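You operate a simulated robot arm through the tools that you are given. There is no shell and no other tool. Be economical: measure what you need, move in short steps, check, and stop when the job is done.

You are at the controls of a simulated two-armed robot. One attempt, no reset.

Task
Cure glass unit U 58 in slot 1 of the heater rack.
Fine: heater lever ON, time knob to 10; when its lamp is green, lever OFF and unit back in its slot; let the timer run out.

It is judged by the outcome, as a careful person would: the job done as asked, and still so three seconds after it is handed in. It fails if anything else is knocked over, pushed out of place, dropped, spilled or broken.

Robot
Two 7-joint arms with two-finger grippers on one trunk, on a base that drives. Base frame: it is fixed to the floor where the robot stands at the start and does not move with it; the origin is under the middle of the robot, x ahead of it, y to its left, z up; the surface under the hand at the start is at about z = 0.85. Lengths are in m, angles in degrees, forces in N, time in s.
The left shoulder is at the start at [0.078, 0.151, 1.002], the right one opposite. With the tool pointing down near the work surface each hand reaches from about 0.26 to 0.8 m from the robot's upright axis, wherever it stands, measured 20 degrees to its own side. Places, roughly: heater rack [0.6, 0.8, 0.9]; orange heater lever [0.5, 0.3, 1.1]; time knob [0.5, 0.4, 1]. Payload 2.54 kg a hand.
Tool frame (each hand has its own): the origin (TCP) lies between the finger pads and is the grasp point; the fingertips stand 0.03 m ahead of it; z points along the fingers, y is the line along which they close. Largest opening 0.116 m; the body of the gripper starts 0.095 m behind the TCP.
Orientation is that of the tool frame in the base frame, as [roll, pitch, yaw] about the fixed x, y, z axes, in that order (R = Rz(yaw) Ry(pitch) Rx(roll)). With the fingers straight down and closing along the base's y, the tool's x points along the base's -x, its y along +y and its z along -z.

Tools
- The arms move only by the tool apply_moves. It takes "left_rows", "right_rows" or both (then of equal length, played together; a hand with none holds still); each is a list of rows, each an object of numbers (a shift or turn left out is 0, a gripper value left out holds the last): "ax", "ay", "az": the turn, a rotation vector about the base's x, y, z in degrees; "dx", "dy", "dz": the shift along the base's x, y, z in m; "hand": the opening in per cent of the stroke, from 0 (shut) to 100 (fully open). In form: [{"ax": .., "ay": .., "az": .., "dx": .., "dy": .., "dz": .., "hand": ..}, ...]. A call has 1 to 12 rows; each row is the pose to reach, as a shift and turn from the pose commanded when the call began. Rows are played at 5 a second. More than 0.05 m and 8.6 degrees between two rows, or a gripper value outside its range, and nothing of the call is played. Where a pose cannot be reached the arm comes as near as it can. A force on the tool above 40 N (or 10 N above the force at the start of the call, whichever is more), or a blocked arm, ends the call early, and 0.2 s more pass. Each finger travels about 0.072 m/s and halts on what it meets, pressing with about 25 N; the grip force reading is that of the motor and also rises with nothing between the fingers. The clock runs only during rows and for 0.2 s after the last one: add rows that repeat a pose to give the fingers time. The reply holds the time, the measured pose of the TCP, the force on the tool along the base axes, the opening and the grip force, in the units named above and with some noise, with the torque about the TCP (base axes, N m) and any sound that the robot's microphone picked up.
- Cameras (640 x 400 px; columns grow to the right, rows downward): "scene" is now at [0.1568, 0.0286, 1.1615]; the picture's right is [0.30, -0.95, 0.00], its down [-0.16, -0.05, -0.99] and it looks along [0.94, 0.29, -0.17] (base axes); focal length 214 px, centre (320, 200). "left" rides on the left gripper at [0.069, 0.015, -0.122] in its tool frame; the picture's right is [-0.21, 0.98, 0.00], its down [-0.83, -0.18, -0.53] and it looks along [-0.52, -0.11, 0.85] (tool axes); focal length 251 px, centre (320, 200). "right" rides on the right gripper at [0.069, -0.015, -0.122] in its tool frame; the picture's right is [0.21, 0.98, 0.00], its down [-0.83, 0.18, -0.53] and it looks along [-0.52, 0.11, 0.85] (tool axes); focal length 251 px, centre (320, 200).
- capture(camera): a new picture of that camera. It takes no simulated time.
- raise_lower(by): slides the trunk up (or, below 0, down) by that many m; the arms and the scene camera ride with it, the base frame stays. It gives what a move gives, with no picture.
- drive_base(legs): drives the robot by 1 to 6 legs, each [ahead, left, turn to the left] in m, m and degrees, along the robot's own axes; the way and the turn of a leg run together, so that a leg with both is an arc; at most 1.5 m and 180 degrees a leg. The arms and the cameras ride along, it lands a little off, and it stops where it bumps. It gives what a move gives.
- aim_head(pan, tilt): turns the head with the scene camera to pan (to the left, within 80 degrees either way) and tilt (down, from -29 to 69), counted from straight ahead of the robot. It gives what a move gives.
- locate(camera, pixels): for up to 12 pixels [column, row] of the newest picture of that camera ("zoom" is the newest enlarged one), the place [x, y, z] in the base frame of the surface seen there, good to about 0.002 m. It takes no simulated time.
- zoom(camera, box): a new picture of the part [left, top, right, bottom] of that camera's present view, enlarged. It takes no simulated time.
- hand_in(): hands the job in; it is judged then, once.

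Work in short steps. Measure before you move; look again where a grasp or a placing could have gone wrong, and mend it. You have 80 turns and 78 pictures in all, those below and enlarged ones among them. Open the grippers and draw the arms clear of the work before you hand the job in, unless the task says otherwise; then end with one line.

The tools are called after "Call:" as name(argument=value, ...) on one line, values as JSON. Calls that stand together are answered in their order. apply_moves: Moves the arms, as the interface text tells. Its arguments: {"type":"object","properties":{"left_rows":{"type":"array"},"right_rows":{"type":"array"}},"required":[]} The other tools are called the same way: raise_lower (by) slides the trunk up or down; drive_base (legs) drives the base; aim_head (pan, tilt) turns the head that bears the scene camera; capture (camera) takes a picture; locate (camera, pixels) gives the place of the surface under pixels of a picture; zoom (camera, box) takes an enlarged picture of a part of a camera's view; hand_in () hands the job in.

At the start:

```text
time: 0.0
left_eef_pos: [0.3779, 0.3511, 1.2247]
left_ee_rot: [179.9, 0.0, 179.9]
left_wrist_force: [-0.3, 0.5, 0.1]
left_wrist_torque: [-0.02, -0.01, -0.01]
left_opening: 0.1161
left_grip_force: 0.0
right_eef_pos: [0.406, -0.0379, 1.0002]
right_ee_rot: [180.0, 0.0, -180.0]
right_wrist_force: [-0.1, 0.6, 0.4]
right_wrist_torque: [-0.02, -0.01, 0.01]
right_opening: 0.116
right_grip_force: 0.1
trunk travel left (down, up): [-0.238, 0.051]
robot x, y, heading: [0.0014, 0.0005, 0.0]
head pan, tilt: [17.4, 9.8]
```

scene: 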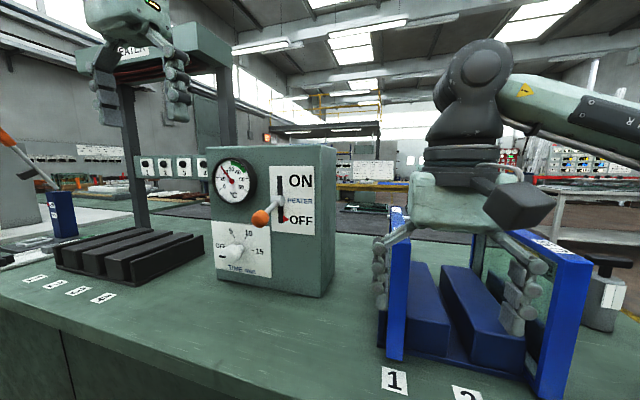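
right: 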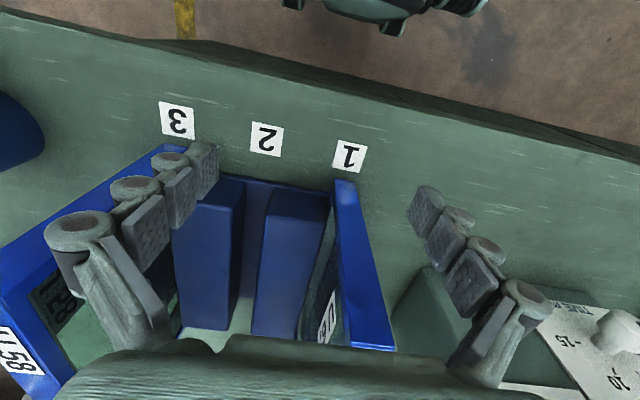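
left: 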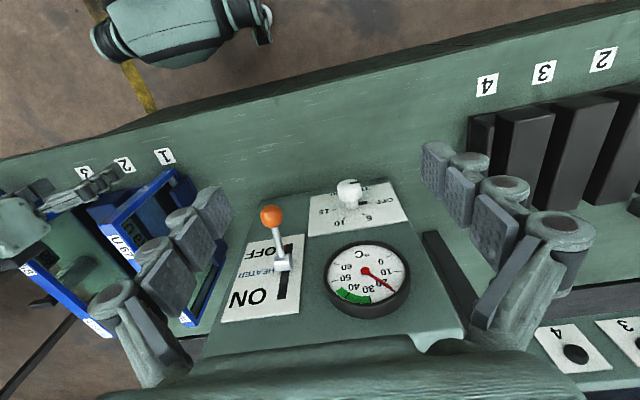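

The pictures show a blue rack with units (slot 1 to 3), a control box and a black heater rack. I look closer at the blue rack, the box and the heater rack.

Call:
zoom(camera="right", box=[0, 80, 400, 400])

Call:
zoom(camera="scene", box=[0, 120, 340, 310])

Call:
aim_head(pan=45, tilt=10)

Call:
capture(camera="scene")

```text
1.25 times, centred on (200, 240) of right
```

zoom: 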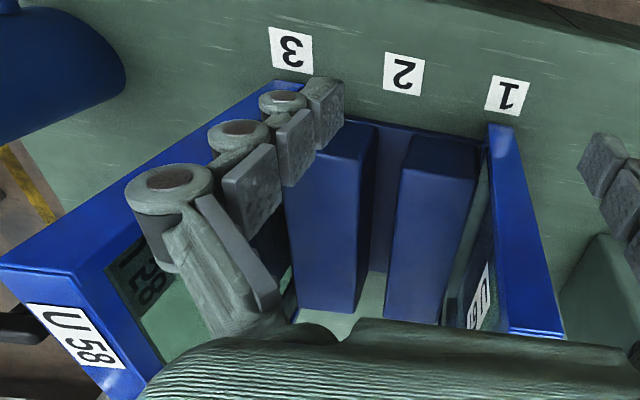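

```text
1.88 times, centred on (170, 215) of scene
```

zoom: 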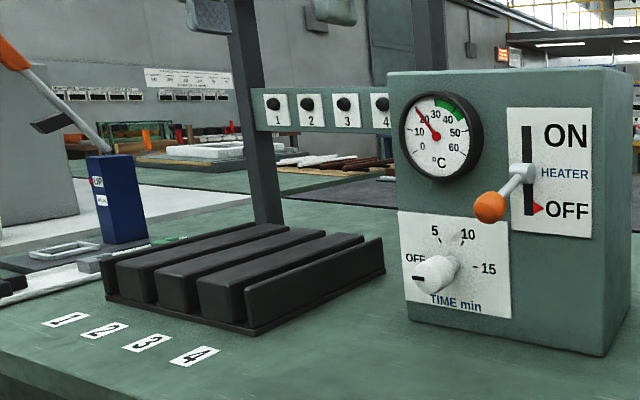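

```text
time: 0.9
left_eef_pos: [0.3785, 0.3513, 1.2233]
left_ee_rot: [179.9, 0.1, -179.9]
left_wrist_force: [0.1, -0.3, -0.5]
left_wrist_torque: [0.0, -0.01, 0.01]
left_opening: 0.1161
left_grip_force: 0.1
right_eef_pos: [0.4059, -0.0389, 1.0009]
right_ee_rot: [-180.0, 0.0, -179.9]
right_wrist_force: [1.1, 0.9, -1.2]
right_wrist_torque: [-0.01, 0.02, 0.04]
right_opening: 0.1159
right_grip_force: 0.1
trunk travel left (down, up): [-0.238, 0.051]
robot x, y, heading: [0.0013, 0.0027, -0.1]
head pan, tilt: [45.0, 10.0]
```

```text
72 pictures are left
```

scene: 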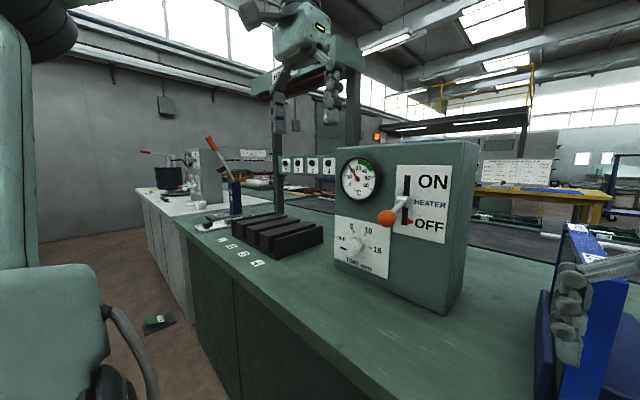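

The right hand hides the blue rack; I raise it straight up by 0.2 m and look at the rack with both cameras.

Call:
apply_moves(right_rows=[{"dz": 0.05}, {"dz": 0.1}, {"dz": 0.15}, {"dz": 0.2}, {"dz": 0.2}])

Call:
aim_head(pan=0, tilt=30)

Call:
capture(camera="scene")

Call:
capture(camera="right")

```text
time: 2.1
left_eef_pos: [0.3782, 0.35, 1.2239]
left_ee_rot: [180.0, 0.0, -180.0]
left_wrist_force: [-0.1, -0.7, 0.4]
left_wrist_torque: [-0.03, 0.05, 0.01]
left_opening: 0.1158
left_grip_force: 0.1
right_eef_pos: [0.4039, -0.04, 1.2013]
right_ee_rot: [-179.9, -0.1, 180.0]
right_wrist_force: [0.5, 0.7, -0.2]
right_wrist_torque: [-0.02, 0.03, -0.02]
right_opening: 0.1158
right_grip_force: 0.1
trunk travel left (down, up): [-0.238, 0.051]
robot x, y, heading: [0.0025, 0.002, 0.2]
head pan, tilt: [45.0, 10.0]
```

```text
time: 3.2
left_eef_pos: [0.3771, 0.3503, 1.2242]
left_ee_rot: [179.9, 0.1, 180.0]
left_wrist_force: [-0.2, 0.3, -0.7]
left_wrist_torque: [0.05, 0.02, 0.0]
left_opening: 0.1161
left_grip_force: 0.0
right_eef_pos: [0.4031, -0.0385, 1.2002]
right_ee_rot: [-180.0, 0.0, 180.0]
right_wrist_force: [0.2, 0.2, 0.1]
right_wrist_torque: [0.02, -0.02, 0.02]
right_opening: 0.1162
right_grip_force: 0.0
trunk travel left (down, up): [-0.238, 0.051]
robot x, y, heading: [0.0023, 0.0018, -0.1]
head pan, tilt: [0.0, 30.0]
```

```text
71 pictures are left
```

scene: 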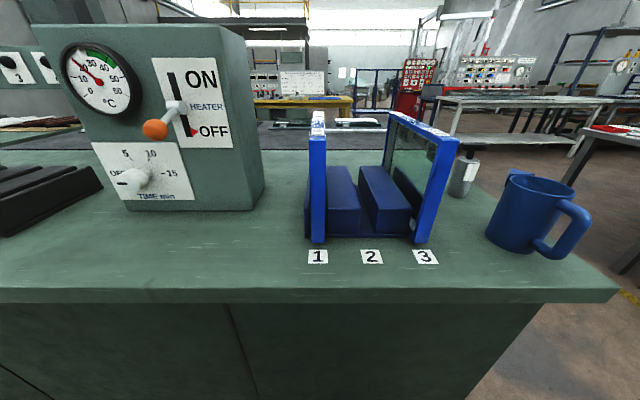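

```text
70 pictures are left
```

right: 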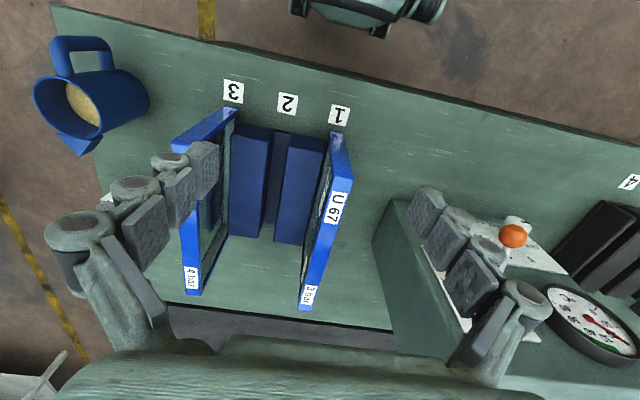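

Unit in blue slot 1 reads U 67; slot 3 presumably holds U 58. I zoom on the labels and locate the geometry.

Call:
zoom(camera="right", box=[140, 80, 380, 320])

Call:
zoom(camera="scene", box=[270, 90, 490, 280])

Call:
locate(camera="scene", pixels=[[391, 113], [455, 138], [422, 240], [430, 130], [440, 185], [405, 170], [370, 200], [340, 200], [318, 140], [317, 120], [400, 280], [460, 170]])

Call:
locate(camera="right", pixels=[[190, 293], [230, 112], [175, 150], [335, 140], [345, 150], [304, 305], [250, 180], [300, 180], [340, 205], [75, 100], [226, 180]])

```text
1.67 times, centred on (260, 200) of right
```

zoom: 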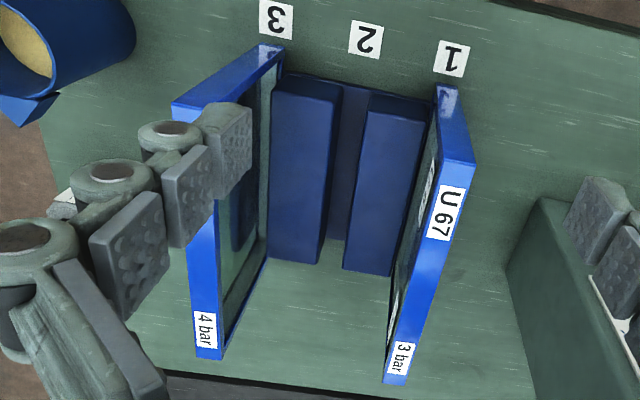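

```text
2.11 times, centred on (380, 185) of scene
```

zoom: 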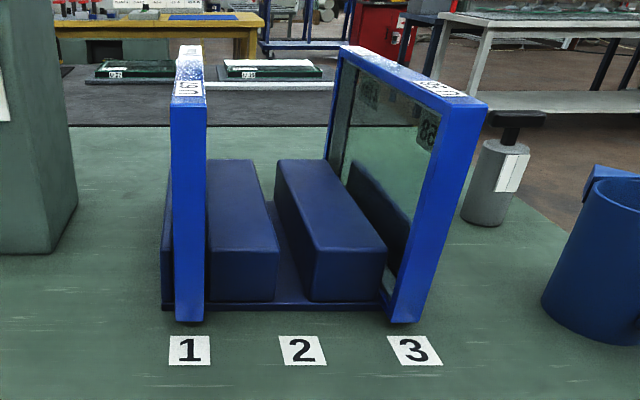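

```text
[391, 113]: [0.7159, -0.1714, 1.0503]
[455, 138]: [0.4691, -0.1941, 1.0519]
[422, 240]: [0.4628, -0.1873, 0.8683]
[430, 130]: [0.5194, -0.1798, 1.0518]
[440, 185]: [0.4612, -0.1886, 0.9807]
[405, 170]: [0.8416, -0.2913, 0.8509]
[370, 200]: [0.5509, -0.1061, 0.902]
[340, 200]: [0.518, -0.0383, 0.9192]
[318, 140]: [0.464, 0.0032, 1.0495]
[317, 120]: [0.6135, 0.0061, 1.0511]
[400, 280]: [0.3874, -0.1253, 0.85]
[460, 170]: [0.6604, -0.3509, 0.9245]
```

```text
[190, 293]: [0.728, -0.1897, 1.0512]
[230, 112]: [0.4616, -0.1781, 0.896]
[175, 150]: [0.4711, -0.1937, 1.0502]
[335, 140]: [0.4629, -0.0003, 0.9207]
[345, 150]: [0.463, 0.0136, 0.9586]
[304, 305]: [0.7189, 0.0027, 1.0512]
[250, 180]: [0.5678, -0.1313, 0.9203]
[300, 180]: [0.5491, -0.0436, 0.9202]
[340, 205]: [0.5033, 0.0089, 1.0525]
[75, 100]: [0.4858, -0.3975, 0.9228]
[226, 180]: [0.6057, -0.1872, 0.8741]
```

U 58 stands in blue slot 3 (frame x 0.46–0.73, y≈-0.18, top z 1.052). Now I examine the heater rack.

Call:
aim_head(pan=50, tilt=15)

Call:
zoom(camera="scene", box=[170, 30, 490, 230])

Call:
capture(camera="left")

```text
time: 4.4
left_eef_pos: [0.3784, 0.3517, 1.2235]
left_ee_rot: [179.9, 0.2, 180.0]
left_wrist_force: [-0.4, 0.2, -0.2]
left_wrist_torque: [-0.02, 0.01, 0.0]
left_opening: 0.1161
left_grip_force: 0.0
right_eef_pos: [0.403, -0.0399, 1.2005]
right_ee_rot: [-180.0, -0.1, 179.9]
right_wrist_force: [0.1, 0.7, 0.2]
right_wrist_torque: [0.02, 0.02, 0.01]
right_opening: 0.1161
right_grip_force: 0.0
trunk travel left (down, up): [-0.238, 0.051]
robot x, y, heading: [0.0024, 0.0016, 0.0]
head pan, tilt: [50.0, 15.0]
```

```text
2.00 times, centred on (330, 130) of scene
```

zoom: 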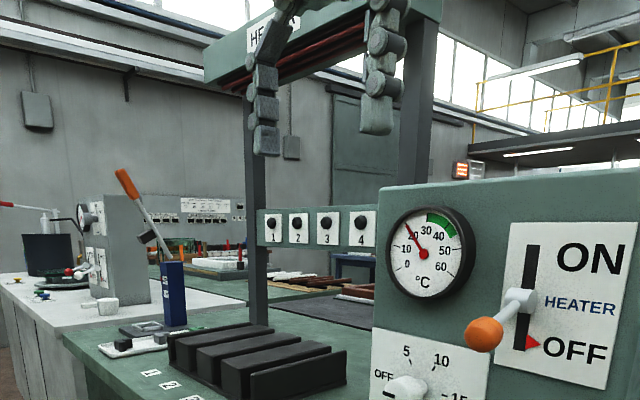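

```text
66 pictures are left
```

left: 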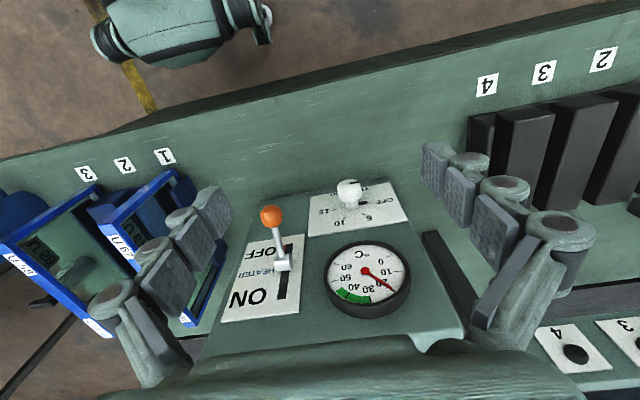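

I locate the heater rack parts in a fresh scene picture.

Call:
capture(camera="scene")

```text
65 pictures are left
```

scene: 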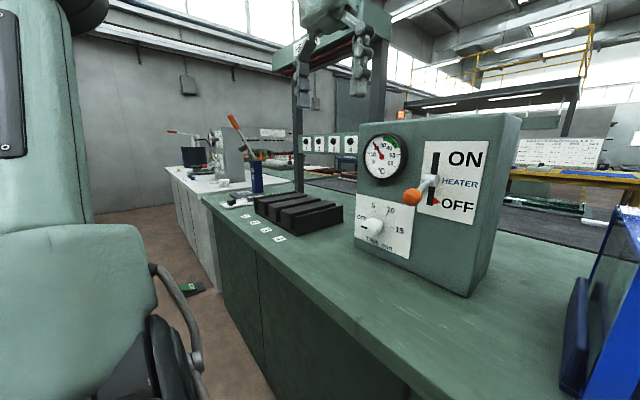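

I locate rack corners, slots, beam, posts, lamp panel, box, lever and knob.

Call:
locate(camera="scene", pixels=[[246, 216], [254, 224], [267, 230], [280, 239], [258, 198], [272, 206], [286, 214], [300, 222], [330, 204], [297, 150], [376, 100], [280, 60]])

Call:
locate(camera="scene", pixels=[[411, 197], [426, 183], [375, 224], [434, 160], [434, 200], [360, 200], [470, 290], [500, 120], [305, 140], [350, 145], [298, 203], [362, 60]])

Call:
locate(camera="left", pixels=[[270, 214], [283, 262], [348, 187], [480, 130], [495, 150], [545, 105], [525, 125], [560, 130], [605, 130], [590, 120], [365, 270], [350, 205]])

```text
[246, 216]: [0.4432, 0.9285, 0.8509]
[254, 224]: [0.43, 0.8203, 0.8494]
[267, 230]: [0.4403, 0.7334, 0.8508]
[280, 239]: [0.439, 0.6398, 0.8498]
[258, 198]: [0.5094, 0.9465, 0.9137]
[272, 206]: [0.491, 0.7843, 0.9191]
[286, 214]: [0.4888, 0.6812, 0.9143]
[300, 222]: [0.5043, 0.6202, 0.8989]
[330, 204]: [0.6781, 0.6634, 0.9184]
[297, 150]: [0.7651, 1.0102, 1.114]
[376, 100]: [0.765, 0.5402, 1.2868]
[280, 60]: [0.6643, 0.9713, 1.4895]
```

```text
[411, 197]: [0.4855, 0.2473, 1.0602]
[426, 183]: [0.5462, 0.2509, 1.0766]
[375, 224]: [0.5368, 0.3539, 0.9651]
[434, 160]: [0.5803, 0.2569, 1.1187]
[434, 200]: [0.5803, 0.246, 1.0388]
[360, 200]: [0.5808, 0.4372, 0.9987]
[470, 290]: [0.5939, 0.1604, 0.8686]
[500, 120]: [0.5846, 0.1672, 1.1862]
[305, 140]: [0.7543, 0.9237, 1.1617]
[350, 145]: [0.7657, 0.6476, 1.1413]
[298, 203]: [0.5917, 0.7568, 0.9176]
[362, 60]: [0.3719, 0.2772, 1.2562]
```

```text
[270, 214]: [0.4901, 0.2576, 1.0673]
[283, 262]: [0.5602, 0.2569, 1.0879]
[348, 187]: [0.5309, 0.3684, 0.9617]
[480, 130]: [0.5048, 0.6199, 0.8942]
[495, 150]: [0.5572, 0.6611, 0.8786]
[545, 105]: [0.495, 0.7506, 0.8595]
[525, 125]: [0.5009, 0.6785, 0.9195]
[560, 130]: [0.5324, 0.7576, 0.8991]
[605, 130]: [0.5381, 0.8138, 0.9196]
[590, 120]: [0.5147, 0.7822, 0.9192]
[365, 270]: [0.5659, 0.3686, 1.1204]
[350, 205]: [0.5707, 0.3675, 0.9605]
```

Heater slot 1 is at y≈0.925, x 0.50–0.69; canopy overhead near x≥0.66, z≈1.49. Plan: left hand takes the unit (so the right hand can work the lever and knob later); I drive 0.36 m to the right first.

Call:
drive_base(legs=[[0, -0.36, 0]])

Call:
aim_head(pan=15, tilt=30)

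Call:
capture(camera="scene")

Call:
capture(camera="left")

```text
time: 8.4
left_eef_pos: [0.38, -0.0133, 1.2241]
left_ee_rot: [180.0, 0.1, 178.8]
left_wrist_force: [-0.7, 0.1, 0.7]
left_wrist_torque: [0.0, 0.04, 0.0]
left_opening: 0.1161
left_grip_force: 0.0
right_eef_pos: [0.3981, -0.4038, 1.2017]
right_ee_rot: [-179.9, 0.0, 178.8]
right_wrist_force: [-0.8, -0.4, 0.2]
right_wrist_torque: [-0.02, 0.01, -0.01]
right_opening: 0.116
right_grip_force: 0.1
trunk travel left (down, up): [-0.238, 0.051]
robot x, y, heading: [-0.0031, -0.3569, -1.4]
head pan, tilt: [50.0, 15.0]
```

```text
time: 9.4
left_eef_pos: [0.3796, -0.0132, 1.224]
left_ee_rot: [180.0, 0.1, 179.0]
left_wrist_force: [-0.2, -0.3, 0.1]
left_wrist_torque: [0.01, -0.01, 0.04]
left_opening: 0.1158
left_grip_force: 0.0
right_eef_pos: [0.4004, -0.4032, 1.2005]
right_ee_rot: [-180.0, 0.0, 178.8]
right_wrist_force: [-0.3, -1.2, 0.2]
right_wrist_torque: [-0.02, 0.0, 0.03]
right_opening: 0.116
right_grip_force: 0.1
trunk travel left (down, up): [-0.238, 0.051]
robot x, y, heading: [-0.0049, -0.356, -1.1]
head pan, tilt: [15.0, 30.0]
```

```text
64 pictures are left
```

scene: 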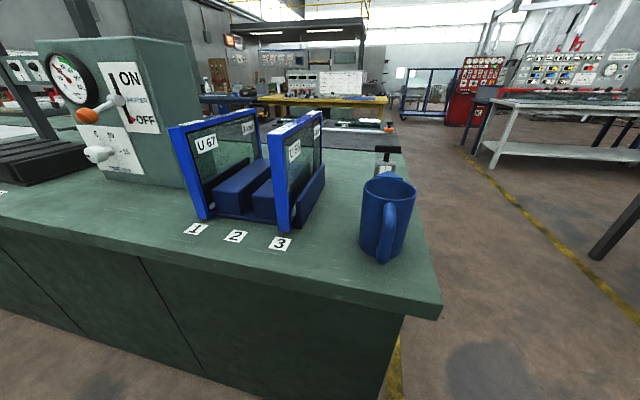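

```text
63 pictures are left
```

left: 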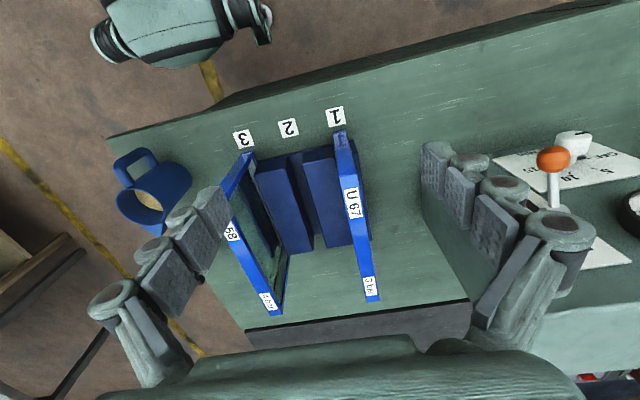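

I locate U 58's top bar (left picture around (235,175) to (275,310)) and U 67 for comparison.

Call:
locate(camera="left", pixels=[[249, 158], [241, 172], [232, 185], [232, 230], [248, 260], [262, 280], [270, 305], [278, 312], [281, 280], [345, 135], [375, 298]])

Call:
zoom(camera="scene", box=[160, 100, 400, 260])

Call:
locate(camera="zoom", pixels=[[320, 100], [300, 140], [400, 60], [330, 330], [290, 160], [330, 200], [420, 170], [300, 250], [315, 345], [445, 60]])

```text
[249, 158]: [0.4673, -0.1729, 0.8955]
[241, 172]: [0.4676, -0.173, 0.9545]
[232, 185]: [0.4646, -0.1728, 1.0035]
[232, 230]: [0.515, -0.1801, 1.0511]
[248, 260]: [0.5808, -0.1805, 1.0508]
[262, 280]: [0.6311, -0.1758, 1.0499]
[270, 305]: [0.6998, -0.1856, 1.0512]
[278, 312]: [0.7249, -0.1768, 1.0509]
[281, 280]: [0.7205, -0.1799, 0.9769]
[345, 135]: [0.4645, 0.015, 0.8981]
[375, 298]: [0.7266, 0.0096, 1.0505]
```

```text
2.50 times, centred on (280, 180) of scene
```

zoom: 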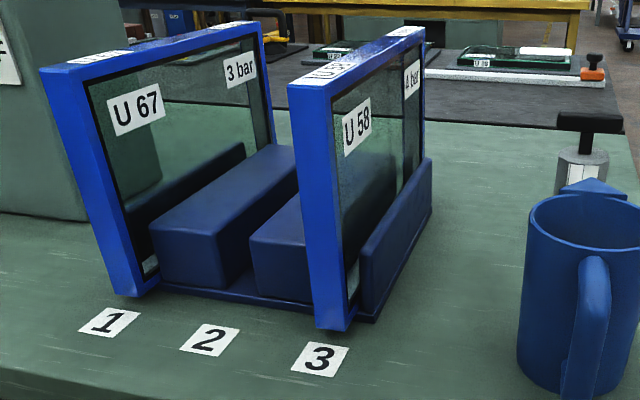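

```text
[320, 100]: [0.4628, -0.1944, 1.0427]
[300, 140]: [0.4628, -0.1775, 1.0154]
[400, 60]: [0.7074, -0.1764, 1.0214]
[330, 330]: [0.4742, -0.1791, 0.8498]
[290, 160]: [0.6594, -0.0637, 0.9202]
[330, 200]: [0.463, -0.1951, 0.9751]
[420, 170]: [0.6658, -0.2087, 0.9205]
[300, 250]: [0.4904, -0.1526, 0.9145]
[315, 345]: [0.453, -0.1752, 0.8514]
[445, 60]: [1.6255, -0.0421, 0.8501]
```

U 58 confirmed at slot 3: centre x 0.595, y −0.184, top 1.051. I move the left hand above it at its present height, aligning yaw.

Call:
apply_moves(left_rows=[{"dx": 0.036, "dy": -0.0285, "az": 1.1}, {"dx": 0.072, "dy": -0.057, "az": 1.1}, {"dx": 0.108, "dy": -0.0855, "az": 1.1}, {"dx": 0.144, "dy": -0.114, "az": 1.1}, {"dx": 0.18, "dy": -0.1425, "az": 1.1}, {"dx": 0.216, "dy": -0.171, "az": 1.1}, {"dx": 0.216, "dy": -0.171, "az": 1.1}])

Call:
capture(camera="left")

```text
time: 11.0
left_eef_pos: [0.5293, -0.1388, 1.1545]
left_ee_rot: [-179.8, 0.3, 179.9]
left_wrist_force: [0.0, 0.7, -0.2]
left_wrist_torque: [0.02, 0.02, 0.03]
left_opening: 0.1159
left_grip_force: 0.1
left hand out of reach, approached as far as the arm can: row 2, 3, 4, 5, 6, 7
right_eef_pos: [0.3982, -0.4042, 1.2017]
right_ee_rot: [179.9, -0.1, 178.9]
right_wrist_force: [0.3, 0.7, 0.0]
right_wrist_torque: [0.0, -0.01, -0.02]
right_opening: 0.116
right_grip_force: 0.1
trunk travel left (down, up): [-0.238, 0.051]
robot x, y, heading: [-0.0041, -0.3563, -1.4]
head pan, tilt: [15.0, 30.0]
```

```text
61 pictures are left
```

left: 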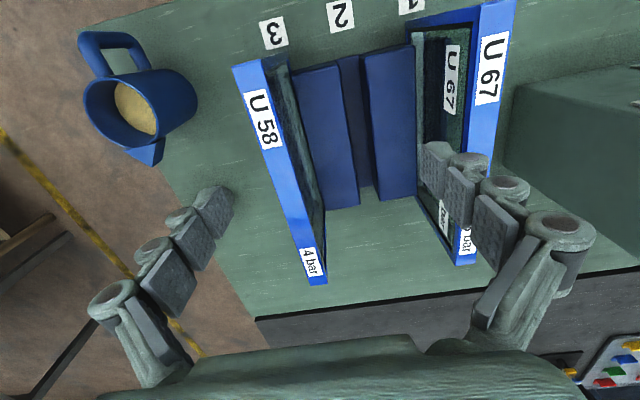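

The vertical hand runs out of reach; I raise the trunk 0.05 and tilt the fingers forward, then read the pose.

Call:
raise_lower(by=0.05)

Call:
apply_moves(left_rows=[{"ay": -8, "dx": -0.03}, {"ay": -16, "dx": -0.03}, {"ay": -24, "dx": -0.03}, {"ay": -32, "dx": -0.03}, {"ay": -32, "dx": -0.03}])

```text
time: 11.9
left_eef_pos: [0.5298, -0.1376, 1.2049]
left_ee_rot: [-179.8, 0.1, 180.0]
left_wrist_force: [0.5, 0.3, 0.1]
left_wrist_torque: [-0.02, -0.01, 0.02]
left_opening: 0.1159
left_grip_force: 0.1
right_eef_pos: [0.3998, -0.4041, 1.2498]
right_ee_rot: [-179.8, 0.1, 178.9]
right_wrist_force: [0.4, 0.5, -0.4]
right_wrist_torque: [-0.02, 0.01, -0.01]
right_opening: 0.1157
right_grip_force: 0.0
trunk travel left (down, up): [-0.288, 0.001]
robot x, y, heading: [-0.0051, -0.3572, -1.3]
head pan, tilt: [15.0, 30.0]
```

```text
time: 13.1
left_eef_pos: [0.501, -0.1393, 1.2036]
left_ee_rot: [-179.9, 32.2, -179.9]
left_wrist_force: [-0.1, 0.0, -0.3]
left_wrist_torque: [-0.02, 0.01, 0.0]
left_opening: 0.1161
left_grip_force: 0.0
right_eef_pos: [0.4003, -0.4034, 1.2518]
right_ee_rot: [180.0, 0.0, 178.8]
right_wrist_force: [-0.1, -0.3, -0.1]
right_wrist_torque: [0.0, 0.01, 0.01]
right_opening: 0.116
right_grip_force: 0.0
trunk travel left (down, up): [-0.288, 0.001]
robot x, y, heading: [-0.0021, -0.3601, -1.5]
head pan, tilt: [15.0, 30.0]
```

The hand tilts 32° fine and reaches (0.501,-0.139,1.204). I move it above the bar's middle.

Call:
apply_moves(left_rows=[{"dy": -0.022, "dx": 0.03, "dz": -0.02}, {"dy": -0.045, "dx": 0.06, "dz": -0.04}, {"dy": -0.045, "dx": 0.09, "dz": -0.06}, {"dy": -0.045, "dx": 0.094, "dz": -0.08}, {"dy": -0.045, "dx": 0.094, "dz": -0.08}])

Call:
capture(camera="left")

Call:
capture(camera="scene")

```text
time: 14.3
left_eef_pos: [0.5935, -0.1853, 1.1245]
left_ee_rot: [-179.9, 32.2, 180.0]
left_wrist_force: [0.6, 0.7, -0.7]
left_wrist_torque: [0.02, -0.02, 0.0]
left_opening: 0.116
left_grip_force: 0.0
right_eef_pos: [0.3998, -0.4049, 1.2507]
right_ee_rot: [180.0, 0.0, 178.8]
right_wrist_force: [0.3, -0.5, -0.1]
right_wrist_torque: [0.02, 0.02, 0.0]
right_opening: 0.116
right_grip_force: 0.2
trunk travel left (down, up): [-0.288, 0.001]
robot x, y, heading: [0.0002, -0.356, -1.3]
head pan, tilt: [15.0, 30.0]
```

```text
60 pictures are left
```

left: 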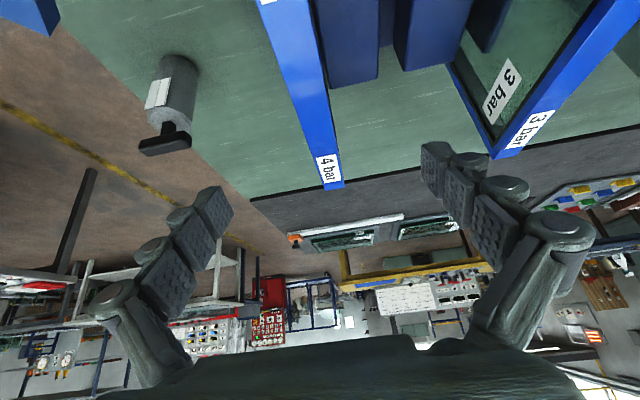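

```text
59 pictures are left
```

scene: 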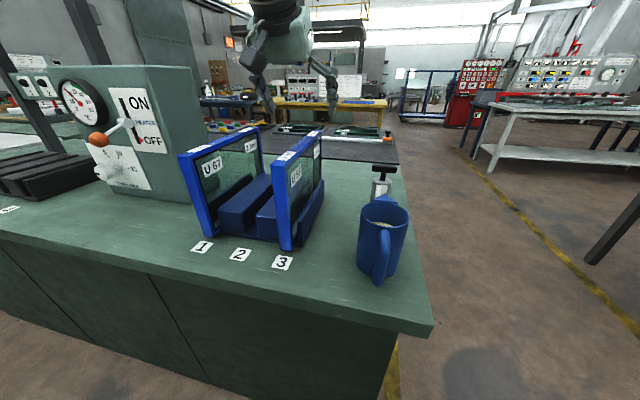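

Hand centred over the bar (y −0.185). I descend 0.088 and close.

Call:
apply_moves(left_rows=[{"dz": -0.03}, {"dz": -0.06}, {"dz": -0.088}, {"dz": -0.088}])

Call:
apply_moves(left_rows=[{"hand": 50}, {"hand": 30}, {"hand": 20}, {"hand": 10}, {"hand": 0}, {"hand": 0}, {"hand": 0}])

Call:
capture(camera="scene")

```text
time: 15.3
left_eef_pos: [0.5956, -0.1871, 1.0373]
left_ee_rot: [-179.9, 32.2, -179.9]
left_wrist_force: [-0.4, -0.4, 0.1]
left_wrist_torque: [-0.01, 0.0, 0.0]
left_opening: 0.1162
left_grip_force: 0.0
right_eef_pos: [0.3979, -0.4051, 1.2513]
right_ee_rot: [180.0, -0.1, 178.8]
right_wrist_force: [0.4, -0.2, 0.1]
right_wrist_torque: [-0.02, 0.03, 0.01]
right_opening: 0.1159
right_grip_force: 0.0
trunk travel left (down, up): [-0.288, 0.001]
robot x, y, heading: [-0.0055, -0.358, -1.2]
head pan, tilt: [15.0, 30.0]
```

```text
time: 16.9
left_eef_pos: [0.595, -0.1862, 1.0372]
left_ee_rot: [-179.9, 32.2, -179.9]
left_wrist_force: [-0.1, 0.9, 0.9]
left_wrist_torque: [0.14, -0.05, -0.15]
left_opening: 0.0217
left_grip_force: 24.8
right_eef_pos: [0.3982, -0.4044, 1.2502]
right_ee_rot: [180.0, 0.0, 178.8]
right_wrist_force: [-0.3, 0.5, 0.0]
right_wrist_torque: [-0.03, 0.0, -0.03]
right_opening: 0.1159
right_grip_force: 0.1
trunk travel left (down, up): [-0.288, 0.001]
robot x, y, heading: [-0.0017, -0.3537, -1.3]
head pan, tilt: [15.0, 30.0]
```

```text
58 pictures are left
```

scene: 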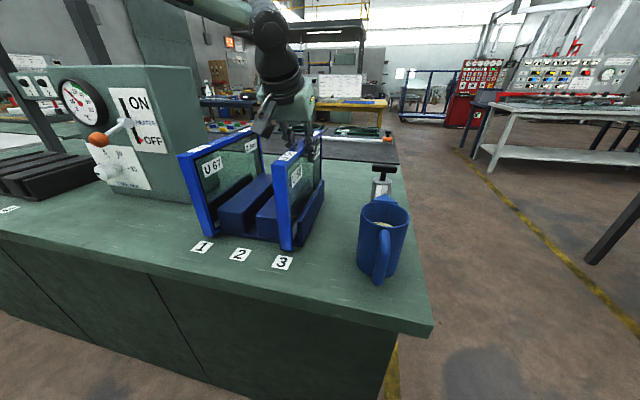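

Grip at 0.0217 m, 25 N. I lift it straight up 0.11 m slowly.

Call:
apply_moves(left_rows=[{"dz": 0.01}, {"dz": 0.025}, {"dz": 0.05}, {"dz": 0.08}, {"dz": 0.11}, {"dz": 0.11}])

Call:
capture(camera="scene")

```text
time: 18.3
left_eef_pos: [0.5969, -0.1834, 1.1479]
left_ee_rot: [-180.0, 32.1, -179.9]
left_wrist_force: [-0.4, -1.2, -7.8]
left_wrist_torque: [0.02, 0.06, 0.04]
left_opening: 0.0214
left_grip_force: 25.1
right_eef_pos: [0.4002, -0.4036, 1.2525]
right_ee_rot: [180.0, -0.1, 178.8]
right_wrist_force: [0.1, 0.7, -0.3]
right_wrist_torque: [0.02, 0.0, -0.04]
right_opening: 0.1162
right_grip_force: 0.0
trunk travel left (down, up): [-0.288, 0.001]
robot x, y, heading: [-0.0024, -0.3541, -1.4]
head pan, tilt: [15.0, 30.0]
```

```text
57 pictures are left
```

scene: 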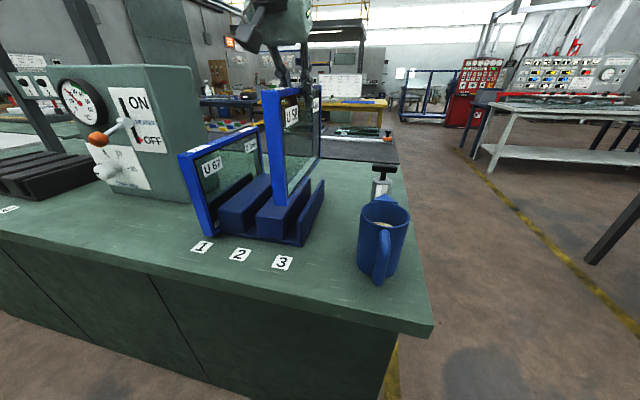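

Lifted cleanly (~0.8 kg). I measure the unit's bottom and the blue slot.

Call:
zoom(camera="scene", box=[200, 70, 360, 260])

Call:
locate(camera="scene", pixels=[[277, 195], [285, 200], [272, 100], [305, 237], [298, 233], [293, 237], [318, 190], [300, 210], [270, 215], [316, 182], [282, 262], [240, 255]])

```text
2.11 times, centred on (280, 165) of scene
```

zoom: 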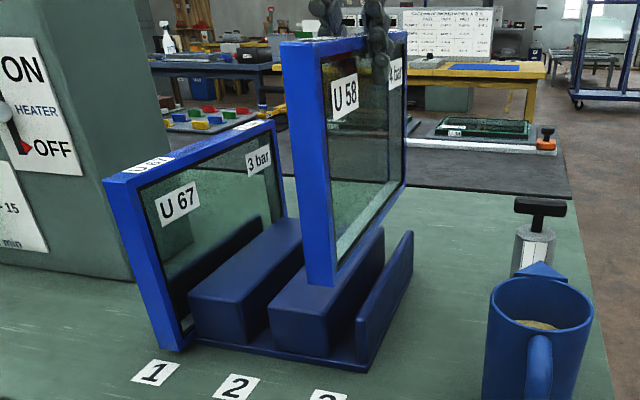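

```text
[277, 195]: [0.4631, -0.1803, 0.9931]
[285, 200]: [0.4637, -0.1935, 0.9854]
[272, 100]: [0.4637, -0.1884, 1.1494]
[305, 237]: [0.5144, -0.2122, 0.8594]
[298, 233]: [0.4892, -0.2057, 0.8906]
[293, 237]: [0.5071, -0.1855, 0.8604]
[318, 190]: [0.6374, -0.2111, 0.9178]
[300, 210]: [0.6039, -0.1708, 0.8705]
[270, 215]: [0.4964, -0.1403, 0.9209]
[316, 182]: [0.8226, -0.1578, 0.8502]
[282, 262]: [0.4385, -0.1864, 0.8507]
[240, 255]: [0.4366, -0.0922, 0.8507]
```

Unit spans 0.19 m high, resting on the rack floor z≈0.86. Now I back off, drive left behind the bench line, keeping the unit clear of the box.

Call:
drive_base(legs=[[-0.35, 0, 0], [0, 0, 1.3]])

Call:
aim_head(pan=60, tilt=30)

Call:
capture(camera="scene")

```text
time: 20.9
left_eef_pos: [0.246, -0.1646, 1.1465]
left_ee_rot: [-180.0, 32.1, -178.8]
left_wrist_force: [0.5, -0.4, -8.1]
left_wrist_torque: [-0.02, 0.02, 0.02]
left_opening: 0.0218
left_grip_force: 24.3
right_eef_pos: [0.0552, -0.3878, 1.2515]
right_ee_rot: [-180.0, -0.1, 180.0]
right_wrist_force: [-0.1, -0.2, 0.1]
right_wrist_torque: [-0.03, -0.01, -0.01]
right_opening: 0.116
right_grip_force: 0.0
trunk travel left (down, up): [-0.288, 0.001]
robot x, y, heading: [-0.3522, -0.3504, -0.0]
head pan, tilt: [15.0, 30.0]
```

```text
time: 22.1
left_eef_pos: [0.2455, -0.1638, 1.146]
left_ee_rot: [-179.9, 32.2, -178.9]
left_wrist_force: [0.1, -0.8, -7.2]
left_wrist_torque: [-0.02, 0.01, 0.02]
left_opening: 0.0212
left_grip_force: 24.8
right_eef_pos: [0.0533, -0.3882, 1.2516]
right_ee_rot: [180.0, -0.1, 180.0]
right_wrist_force: [0.0, -0.3, 0.3]
right_wrist_torque: [0.01, 0.0, -0.02]
right_opening: 0.1163
right_grip_force: 0.1
trunk travel left (down, up): [-0.288, 0.001]
robot x, y, heading: [-0.3497, -0.347, 0.2]
head pan, tilt: [60.0, 30.0]
```

```text
55 pictures are left
```

scene: 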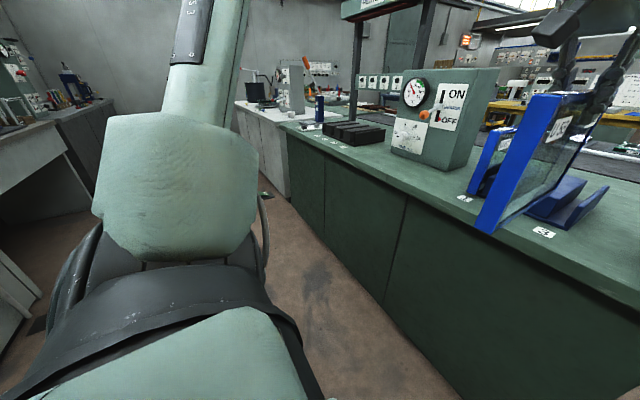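

The path left looks open; I check how far away the left benches stand.

Call:
locate(camera="scene", pixels=[[108, 103], [40, 130], [250, 110], [265, 190], [40, 290], [268, 270], [275, 130], [300, 260]])

```text
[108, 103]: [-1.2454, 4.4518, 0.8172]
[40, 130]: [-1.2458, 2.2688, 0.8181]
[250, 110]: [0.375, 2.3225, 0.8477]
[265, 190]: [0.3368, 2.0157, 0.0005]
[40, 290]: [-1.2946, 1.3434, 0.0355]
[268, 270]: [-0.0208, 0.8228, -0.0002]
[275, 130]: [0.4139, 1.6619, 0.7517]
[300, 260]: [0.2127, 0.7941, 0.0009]
```

Plenty of room. I drive 1.10 m left.

Call:
drive_base(legs=[[0, 1.1, 0]])

Call:
aim_head(pan=10, tilt=15)

Call:
capture(camera="scene")

```text
time: 32.8
left_eef_pos: [0.2546, 0.9139, 1.1477]
left_ee_rot: [-179.8, 32.1, -179.5]
left_wrist_force: [-0.1, -0.3, -7.3]
left_wrist_torque: [-0.02, 0.02, 0.02]
left_opening: 0.0214
left_grip_force: 24.8
right_eef_pos: [0.0592, 0.6923, 1.2501]
right_ee_rot: [-180.0, -0.1, 179.4]
right_wrist_force: [0.1, 0.1, 0.4]
right_wrist_torque: [0.01, 0.01, 0.03]
right_opening: 0.1159
right_grip_force: 0.0
trunk travel left (down, up): [-0.288, 0.001]
robot x, y, heading: [-0.3424, 0.7368, -0.4]
head pan, tilt: [60.0, 30.0]
```

```text
time: 34.0
left_eef_pos: [0.2548, 0.9147, 1.1474]
left_ee_rot: [-179.9, 32.1, -179.5]
left_wrist_force: [-0.2, 0.6, -8.1]
left_wrist_torque: [0.02, 0.02, 0.01]
left_opening: 0.0217
left_grip_force: 24.5
right_eef_pos: [0.0594, 0.693, 1.2507]
right_ee_rot: [-180.0, -0.1, 179.4]
right_wrist_force: [0.7, 0.5, 0.2]
right_wrist_torque: [-0.01, 0.01, 0.01]
right_opening: 0.1158
right_grip_force: 0.0
trunk travel left (down, up): [-0.288, 0.001]
robot x, y, heading: [-0.3434, 0.7372, -0.5]
head pan, tilt: [10.0, 15.0]
```

```text
54 pictures are left
```

scene: 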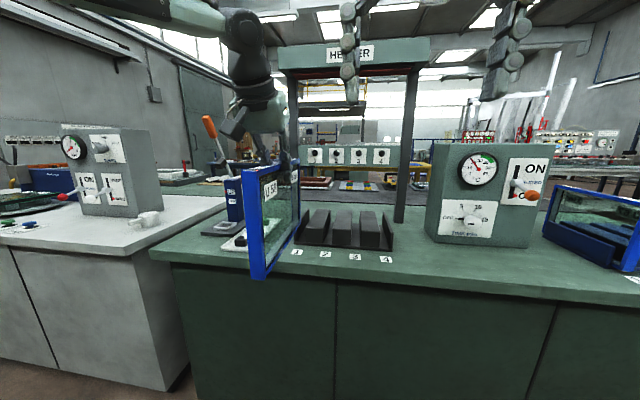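

I measure the heater rack slots, the lever device beside it, and the canopy.

Call:
zoom(camera="scene", box=[190, 30, 450, 280])

Call:
locate(camera="scene", pixels=[[297, 253], [326, 255], [355, 258], [386, 260], [318, 222], [342, 230], [368, 232], [316, 242], [310, 225], [330, 240], [303, 220], [390, 240]])

Call:
locate(camera="scene", pixels=[[235, 205], [208, 125], [240, 240], [315, 57], [400, 57], [350, 68], [350, 75], [292, 120], [410, 130], [248, 165], [258, 275], [390, 75]])

```text
1.60 times, centred on (320, 155) of scene
```

zoom: 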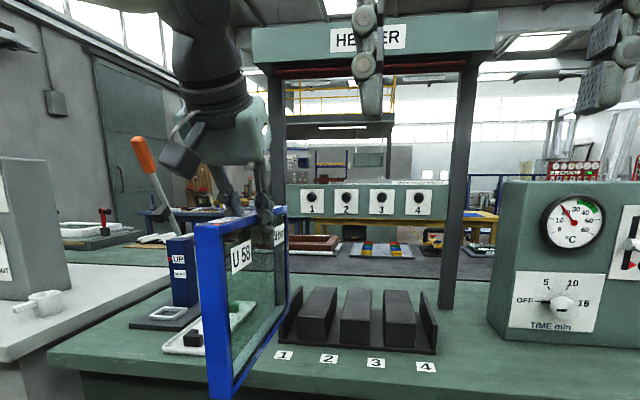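

```text
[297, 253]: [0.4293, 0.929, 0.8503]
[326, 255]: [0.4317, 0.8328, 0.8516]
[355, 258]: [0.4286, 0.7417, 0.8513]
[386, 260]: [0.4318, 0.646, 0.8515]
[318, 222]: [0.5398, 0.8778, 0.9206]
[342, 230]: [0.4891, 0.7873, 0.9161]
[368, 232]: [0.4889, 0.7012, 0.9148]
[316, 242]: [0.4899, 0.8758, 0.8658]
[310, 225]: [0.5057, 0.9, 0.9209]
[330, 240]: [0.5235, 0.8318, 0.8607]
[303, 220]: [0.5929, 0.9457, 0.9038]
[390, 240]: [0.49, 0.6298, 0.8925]
```

```text
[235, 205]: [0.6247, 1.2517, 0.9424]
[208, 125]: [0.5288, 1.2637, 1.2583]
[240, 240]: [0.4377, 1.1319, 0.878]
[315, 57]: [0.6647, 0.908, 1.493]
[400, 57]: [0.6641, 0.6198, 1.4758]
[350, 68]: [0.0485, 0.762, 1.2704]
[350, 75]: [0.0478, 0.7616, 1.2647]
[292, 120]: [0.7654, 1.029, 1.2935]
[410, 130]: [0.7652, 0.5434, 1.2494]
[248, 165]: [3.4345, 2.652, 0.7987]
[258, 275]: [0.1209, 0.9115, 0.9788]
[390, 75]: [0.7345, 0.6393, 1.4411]
```

Slot 1 centre y≈0.927, floor 0.86, and the unit clears the rack tops (0.92). I turn 0.5° and drive forward 0.34.

Call:
drive_base(legs=[[0, 0, 0.5], [0.34, 0, 0]])

Call:
aim_head(pan=15, tilt=25)

Call:
capture(camera="scene")

```text
time: 36.5
left_eef_pos: [0.593, 0.9216, 1.1478]
left_ee_rot: [-180.0, 31.9, -178.8]
left_wrist_force: [0.5, -0.2, -8.8]
left_wrist_torque: [-0.01, 0.03, 0.01]
left_opening: 0.0219
left_grip_force: 25.4
right_eef_pos: [0.4008, 0.6976, 1.2502]
right_ee_rot: [180.0, -0.1, -179.9]
right_wrist_force: [0.6, 0.1, 0.3]
right_wrist_torque: [0.04, 0.0, 0.0]
right_opening: 0.1159
right_grip_force: 0.0
trunk travel left (down, up): [-0.288, 0.001]
robot x, y, heading: [-0.0058, 0.7336, -0.2]
head pan, tilt: [10.0, 15.0]
```

```text
time: 37.2
left_eef_pos: [0.5917, 0.9215, 1.1473]
left_ee_rot: [-180.0, 31.9, -178.9]
left_wrist_force: [0.6, 0.3, -7.8]
left_wrist_torque: [-0.02, 0.05, -0.01]
left_opening: 0.0214
left_grip_force: 24.3
right_eef_pos: [0.4005, 0.6972, 1.2512]
right_ee_rot: [-179.9, 0.0, -179.8]
right_wrist_force: [0.4, 0.2, 0.3]
right_wrist_torque: [0.02, 0.0, -0.04]
right_opening: 0.116
right_grip_force: 0.0
trunk travel left (down, up): [-0.288, 0.001]
robot x, y, heading: [-0.0043, 0.7365, -0.1]
head pan, tilt: [15.0, 25.0]
```

```text
52 pictures are left
```

scene: 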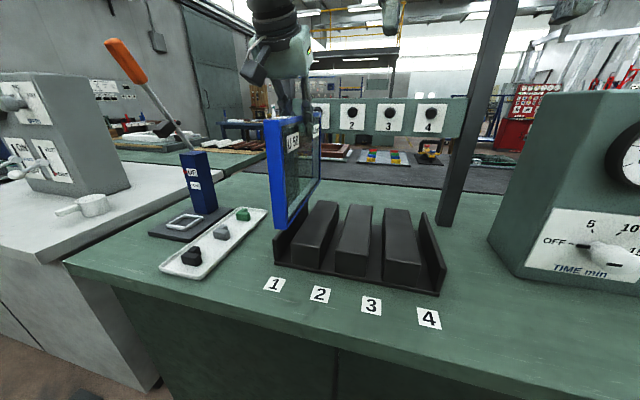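

I measure slot 1's walls and the unit's bottom edge closely.

Call:
zoom(camera="scene", box=[240, 180, 380, 300])

Call:
locate(camera="zoom", pixels=[[155, 240], [175, 260], [190, 330], [280, 270], [310, 220], [335, 150], [215, 330], [235, 350], [160, 330], [170, 180], [200, 190], [260, 240]])

```text
3.33 times, centred on (310, 240) of scene
```

zoom: 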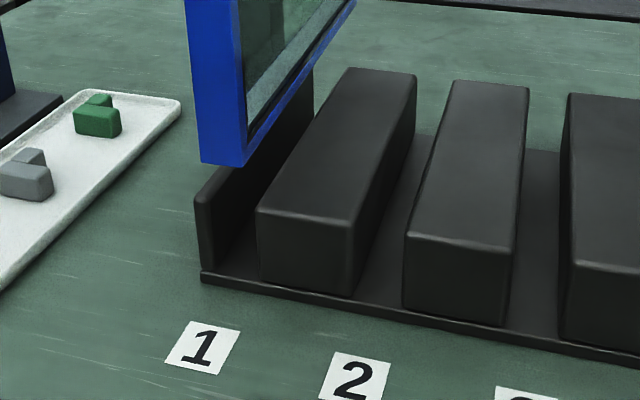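

```text
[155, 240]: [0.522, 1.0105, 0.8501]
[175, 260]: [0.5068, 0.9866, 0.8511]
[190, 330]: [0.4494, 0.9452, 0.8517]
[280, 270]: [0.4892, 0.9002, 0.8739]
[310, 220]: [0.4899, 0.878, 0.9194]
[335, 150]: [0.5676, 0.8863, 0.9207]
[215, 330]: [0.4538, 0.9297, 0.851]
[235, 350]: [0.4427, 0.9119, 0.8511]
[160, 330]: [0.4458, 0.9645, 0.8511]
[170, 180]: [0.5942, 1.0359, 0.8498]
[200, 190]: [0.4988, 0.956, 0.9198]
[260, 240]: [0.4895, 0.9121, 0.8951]
```

Call:
locate(camera="zoom", pixels=[[207, 205], [212, 240], [203, 240], [197, 210], [259, 215], [262, 260], [235, 265], [203, 155], [243, 160], [190, 60], [285, 170], [232, 155]])

```text
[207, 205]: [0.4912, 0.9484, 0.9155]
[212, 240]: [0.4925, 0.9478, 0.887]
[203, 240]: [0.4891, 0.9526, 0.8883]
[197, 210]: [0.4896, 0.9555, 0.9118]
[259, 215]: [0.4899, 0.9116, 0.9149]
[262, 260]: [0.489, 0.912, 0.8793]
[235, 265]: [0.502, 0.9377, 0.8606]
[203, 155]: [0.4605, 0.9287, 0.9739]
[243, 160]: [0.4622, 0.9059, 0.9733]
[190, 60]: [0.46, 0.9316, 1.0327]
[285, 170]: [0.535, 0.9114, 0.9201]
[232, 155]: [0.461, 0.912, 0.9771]
```

Slot 1 spans y 0.912–0.947 (centre 0.9295); the unit is centred at ~0.920 with 1.1° yaw. I shift 9 mm left, un-yaw, and descend partway.

Call:
apply_moves(left_rows=[{"dx": 0.002, "dy": 0.009, "az": -1.1}, {"dx": 0.002, "dy": 0.009, "az": -1.1, "dz": -0.02}, {"dx": 0.002, "dy": 0.009, "az": -1.1, "dz": -0.04}, {"dx": 0.002, "dy": 0.009, "az": -1.1, "dz": -0.04}])

Call:
zoom(camera="scene", box=[240, 180, 380, 300])

Call:
locate(camera="zoom", pixels=[[170, 170], [185, 170], [205, 170], [215, 170], [230, 170]])

```text
time: 38.2
left_eef_pos: [0.5945, 0.9298, 1.1075]
left_ee_rot: [-179.8, 32.1, -179.9]
left_wrist_force: [0.4, -0.8, -8.5]
left_wrist_torque: [-0.01, 0.0, -0.02]
left_opening: 0.0217
left_grip_force: 25.2
right_eef_pos: [0.4009, 0.6977, 1.2498]
right_ee_rot: [-180.0, -0.2, -180.0]
right_wrist_force: [0.6, -0.4, 0.9]
right_wrist_torque: [0.0, 0.0, 0.02]
right_opening: 0.1159
right_grip_force: 0.0
trunk travel left (down, up): [-0.288, 0.001]
robot x, y, heading: [-0.0055, 0.737, 0.1]
head pan, tilt: [15.0, 25.0]
```

```text
3.33 times, centred on (310, 240) of scene
```

zoom: 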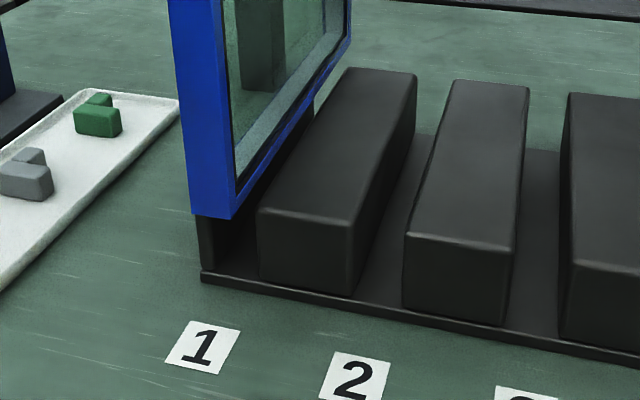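

```text
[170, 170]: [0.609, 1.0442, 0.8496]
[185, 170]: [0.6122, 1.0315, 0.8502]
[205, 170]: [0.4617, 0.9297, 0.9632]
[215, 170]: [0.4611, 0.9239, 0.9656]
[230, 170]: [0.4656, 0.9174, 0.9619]
```

The front edge spans about y 0.917–0.939, nicely in the slot. I descend the remaining 0.07 slowly.

Call:
apply_moves(left_rows=[{"dy": 0.001, "dz": -0.02}, {"dy": 0.001, "dz": -0.04}, {"dy": 0.001, "dz": -0.055}, {"dy": 0.001, "dz": -0.065}, {"dy": 0.001, "dz": -0.07}, {"dy": 0.001, "dz": -0.07}])

Call:
capture(camera="scene")

```text
time: 39.6
left_eef_pos: [0.5942, 0.931, 1.038]
left_ee_rot: [-179.9, 31.9, -179.8]
left_wrist_force: [-0.1, 0.4, -7.8]
left_wrist_torque: [0.0, 0.08, 0.0]
left_opening: 0.0217
left_grip_force: 25.1
right_eef_pos: [0.3999, 0.6972, 1.2513]
right_ee_rot: [180.0, -0.2, -179.9]
right_wrist_force: [-0.5, -0.1, 0.4]
right_wrist_torque: [0.0, 0.03, 0.01]
right_opening: 0.1162
right_grip_force: 0.1
trunk travel left (down, up): [-0.288, 0.001]
robot x, y, heading: [-0.0051, 0.7387, 0.1]
head pan, tilt: [15.0, 25.0]
```

```text
49 pictures are left
```

scene: 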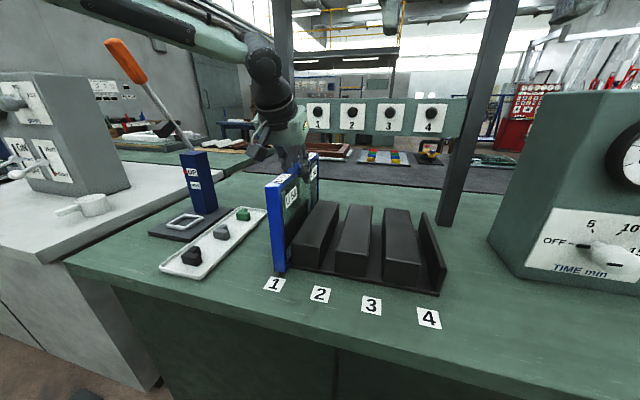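

Still carrying the full weight; I lower 1–3 mm more until the force changes.

Call:
apply_moves(left_rows=[{"dz": -0.001}, {"dz": -0.002}, {"dz": -0.002}])

```text
time: 40.5
left_eef_pos: [0.5948, 0.9316, 1.0383]
left_ee_rot: [-179.9, 32.4, -179.9]
left_wrist_force: [3.4, 1.2, 7.8]
left_wrist_torque: [0.12, 0.36, 0.0]
left_opening: 0.0218
left_grip_force: 25.3
right_eef_pos: [0.3999, 0.6969, 1.2518]
right_ee_rot: [-179.9, 0.0, -179.9]
right_wrist_force: [0.8, -0.1, 0.5]
right_wrist_torque: [-0.01, 0.02, -0.03]
right_opening: 0.116
right_grip_force: 0.1
trunk travel left (down, up): [-0.288, 0.001]
robot x, y, heading: [-0.0051, 0.7406, 0.1]
head pan, tilt: [15.0, 25.0]
```

Seated (force +7.8). I open the hand and rise clear above the unit.

Call:
apply_moves(left_rows=[{"dz": 0.001, "hand": 40}, {"dz": 0.001, "hand": 60}, {"dz": 0.001, "hand": 70}, {"dz": 0.001, "hand": 70}, {"dz": 0.03, "hand": 70}, {"dz": 0.06, "hand": 70}, {"dz": 0.09, "hand": 70}, {"dz": 0.1, "hand": 70}])

Call:
capture(camera="scene")

```text
time: 42.2
left_eef_pos: [0.5928, 0.9304, 1.1369]
left_ee_rot: [-179.9, 32.2, -179.9]
left_wrist_force: [-0.6, -0.2, -0.2]
left_wrist_torque: [0.06, 0.01, -0.01]
left_opening: 0.0811
left_grip_force: 0.1
right_eef_pos: [0.4015, 0.6966, 1.2504]
right_ee_rot: [180.0, -0.2, -179.9]
right_wrist_force: [-0.3, -0.1, 0.3]
right_wrist_torque: [-0.01, 0.02, 0.02]
right_opening: 0.116
right_grip_force: 0.1
trunk travel left (down, up): [-0.288, 0.001]
robot x, y, heading: [-0.0023, 0.7371, 0.1]
head pan, tilt: [15.0, 25.0]
```

```text
48 pictures are left
```

scene: 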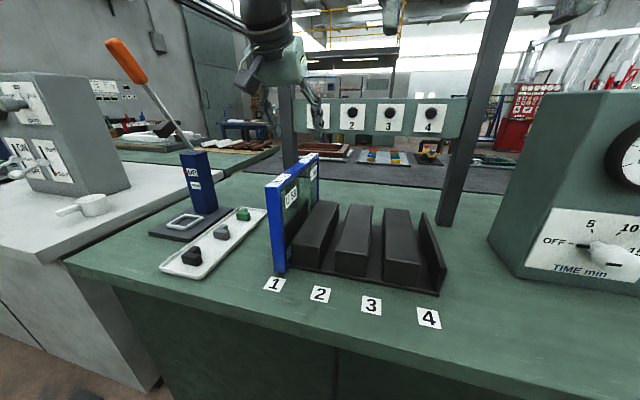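

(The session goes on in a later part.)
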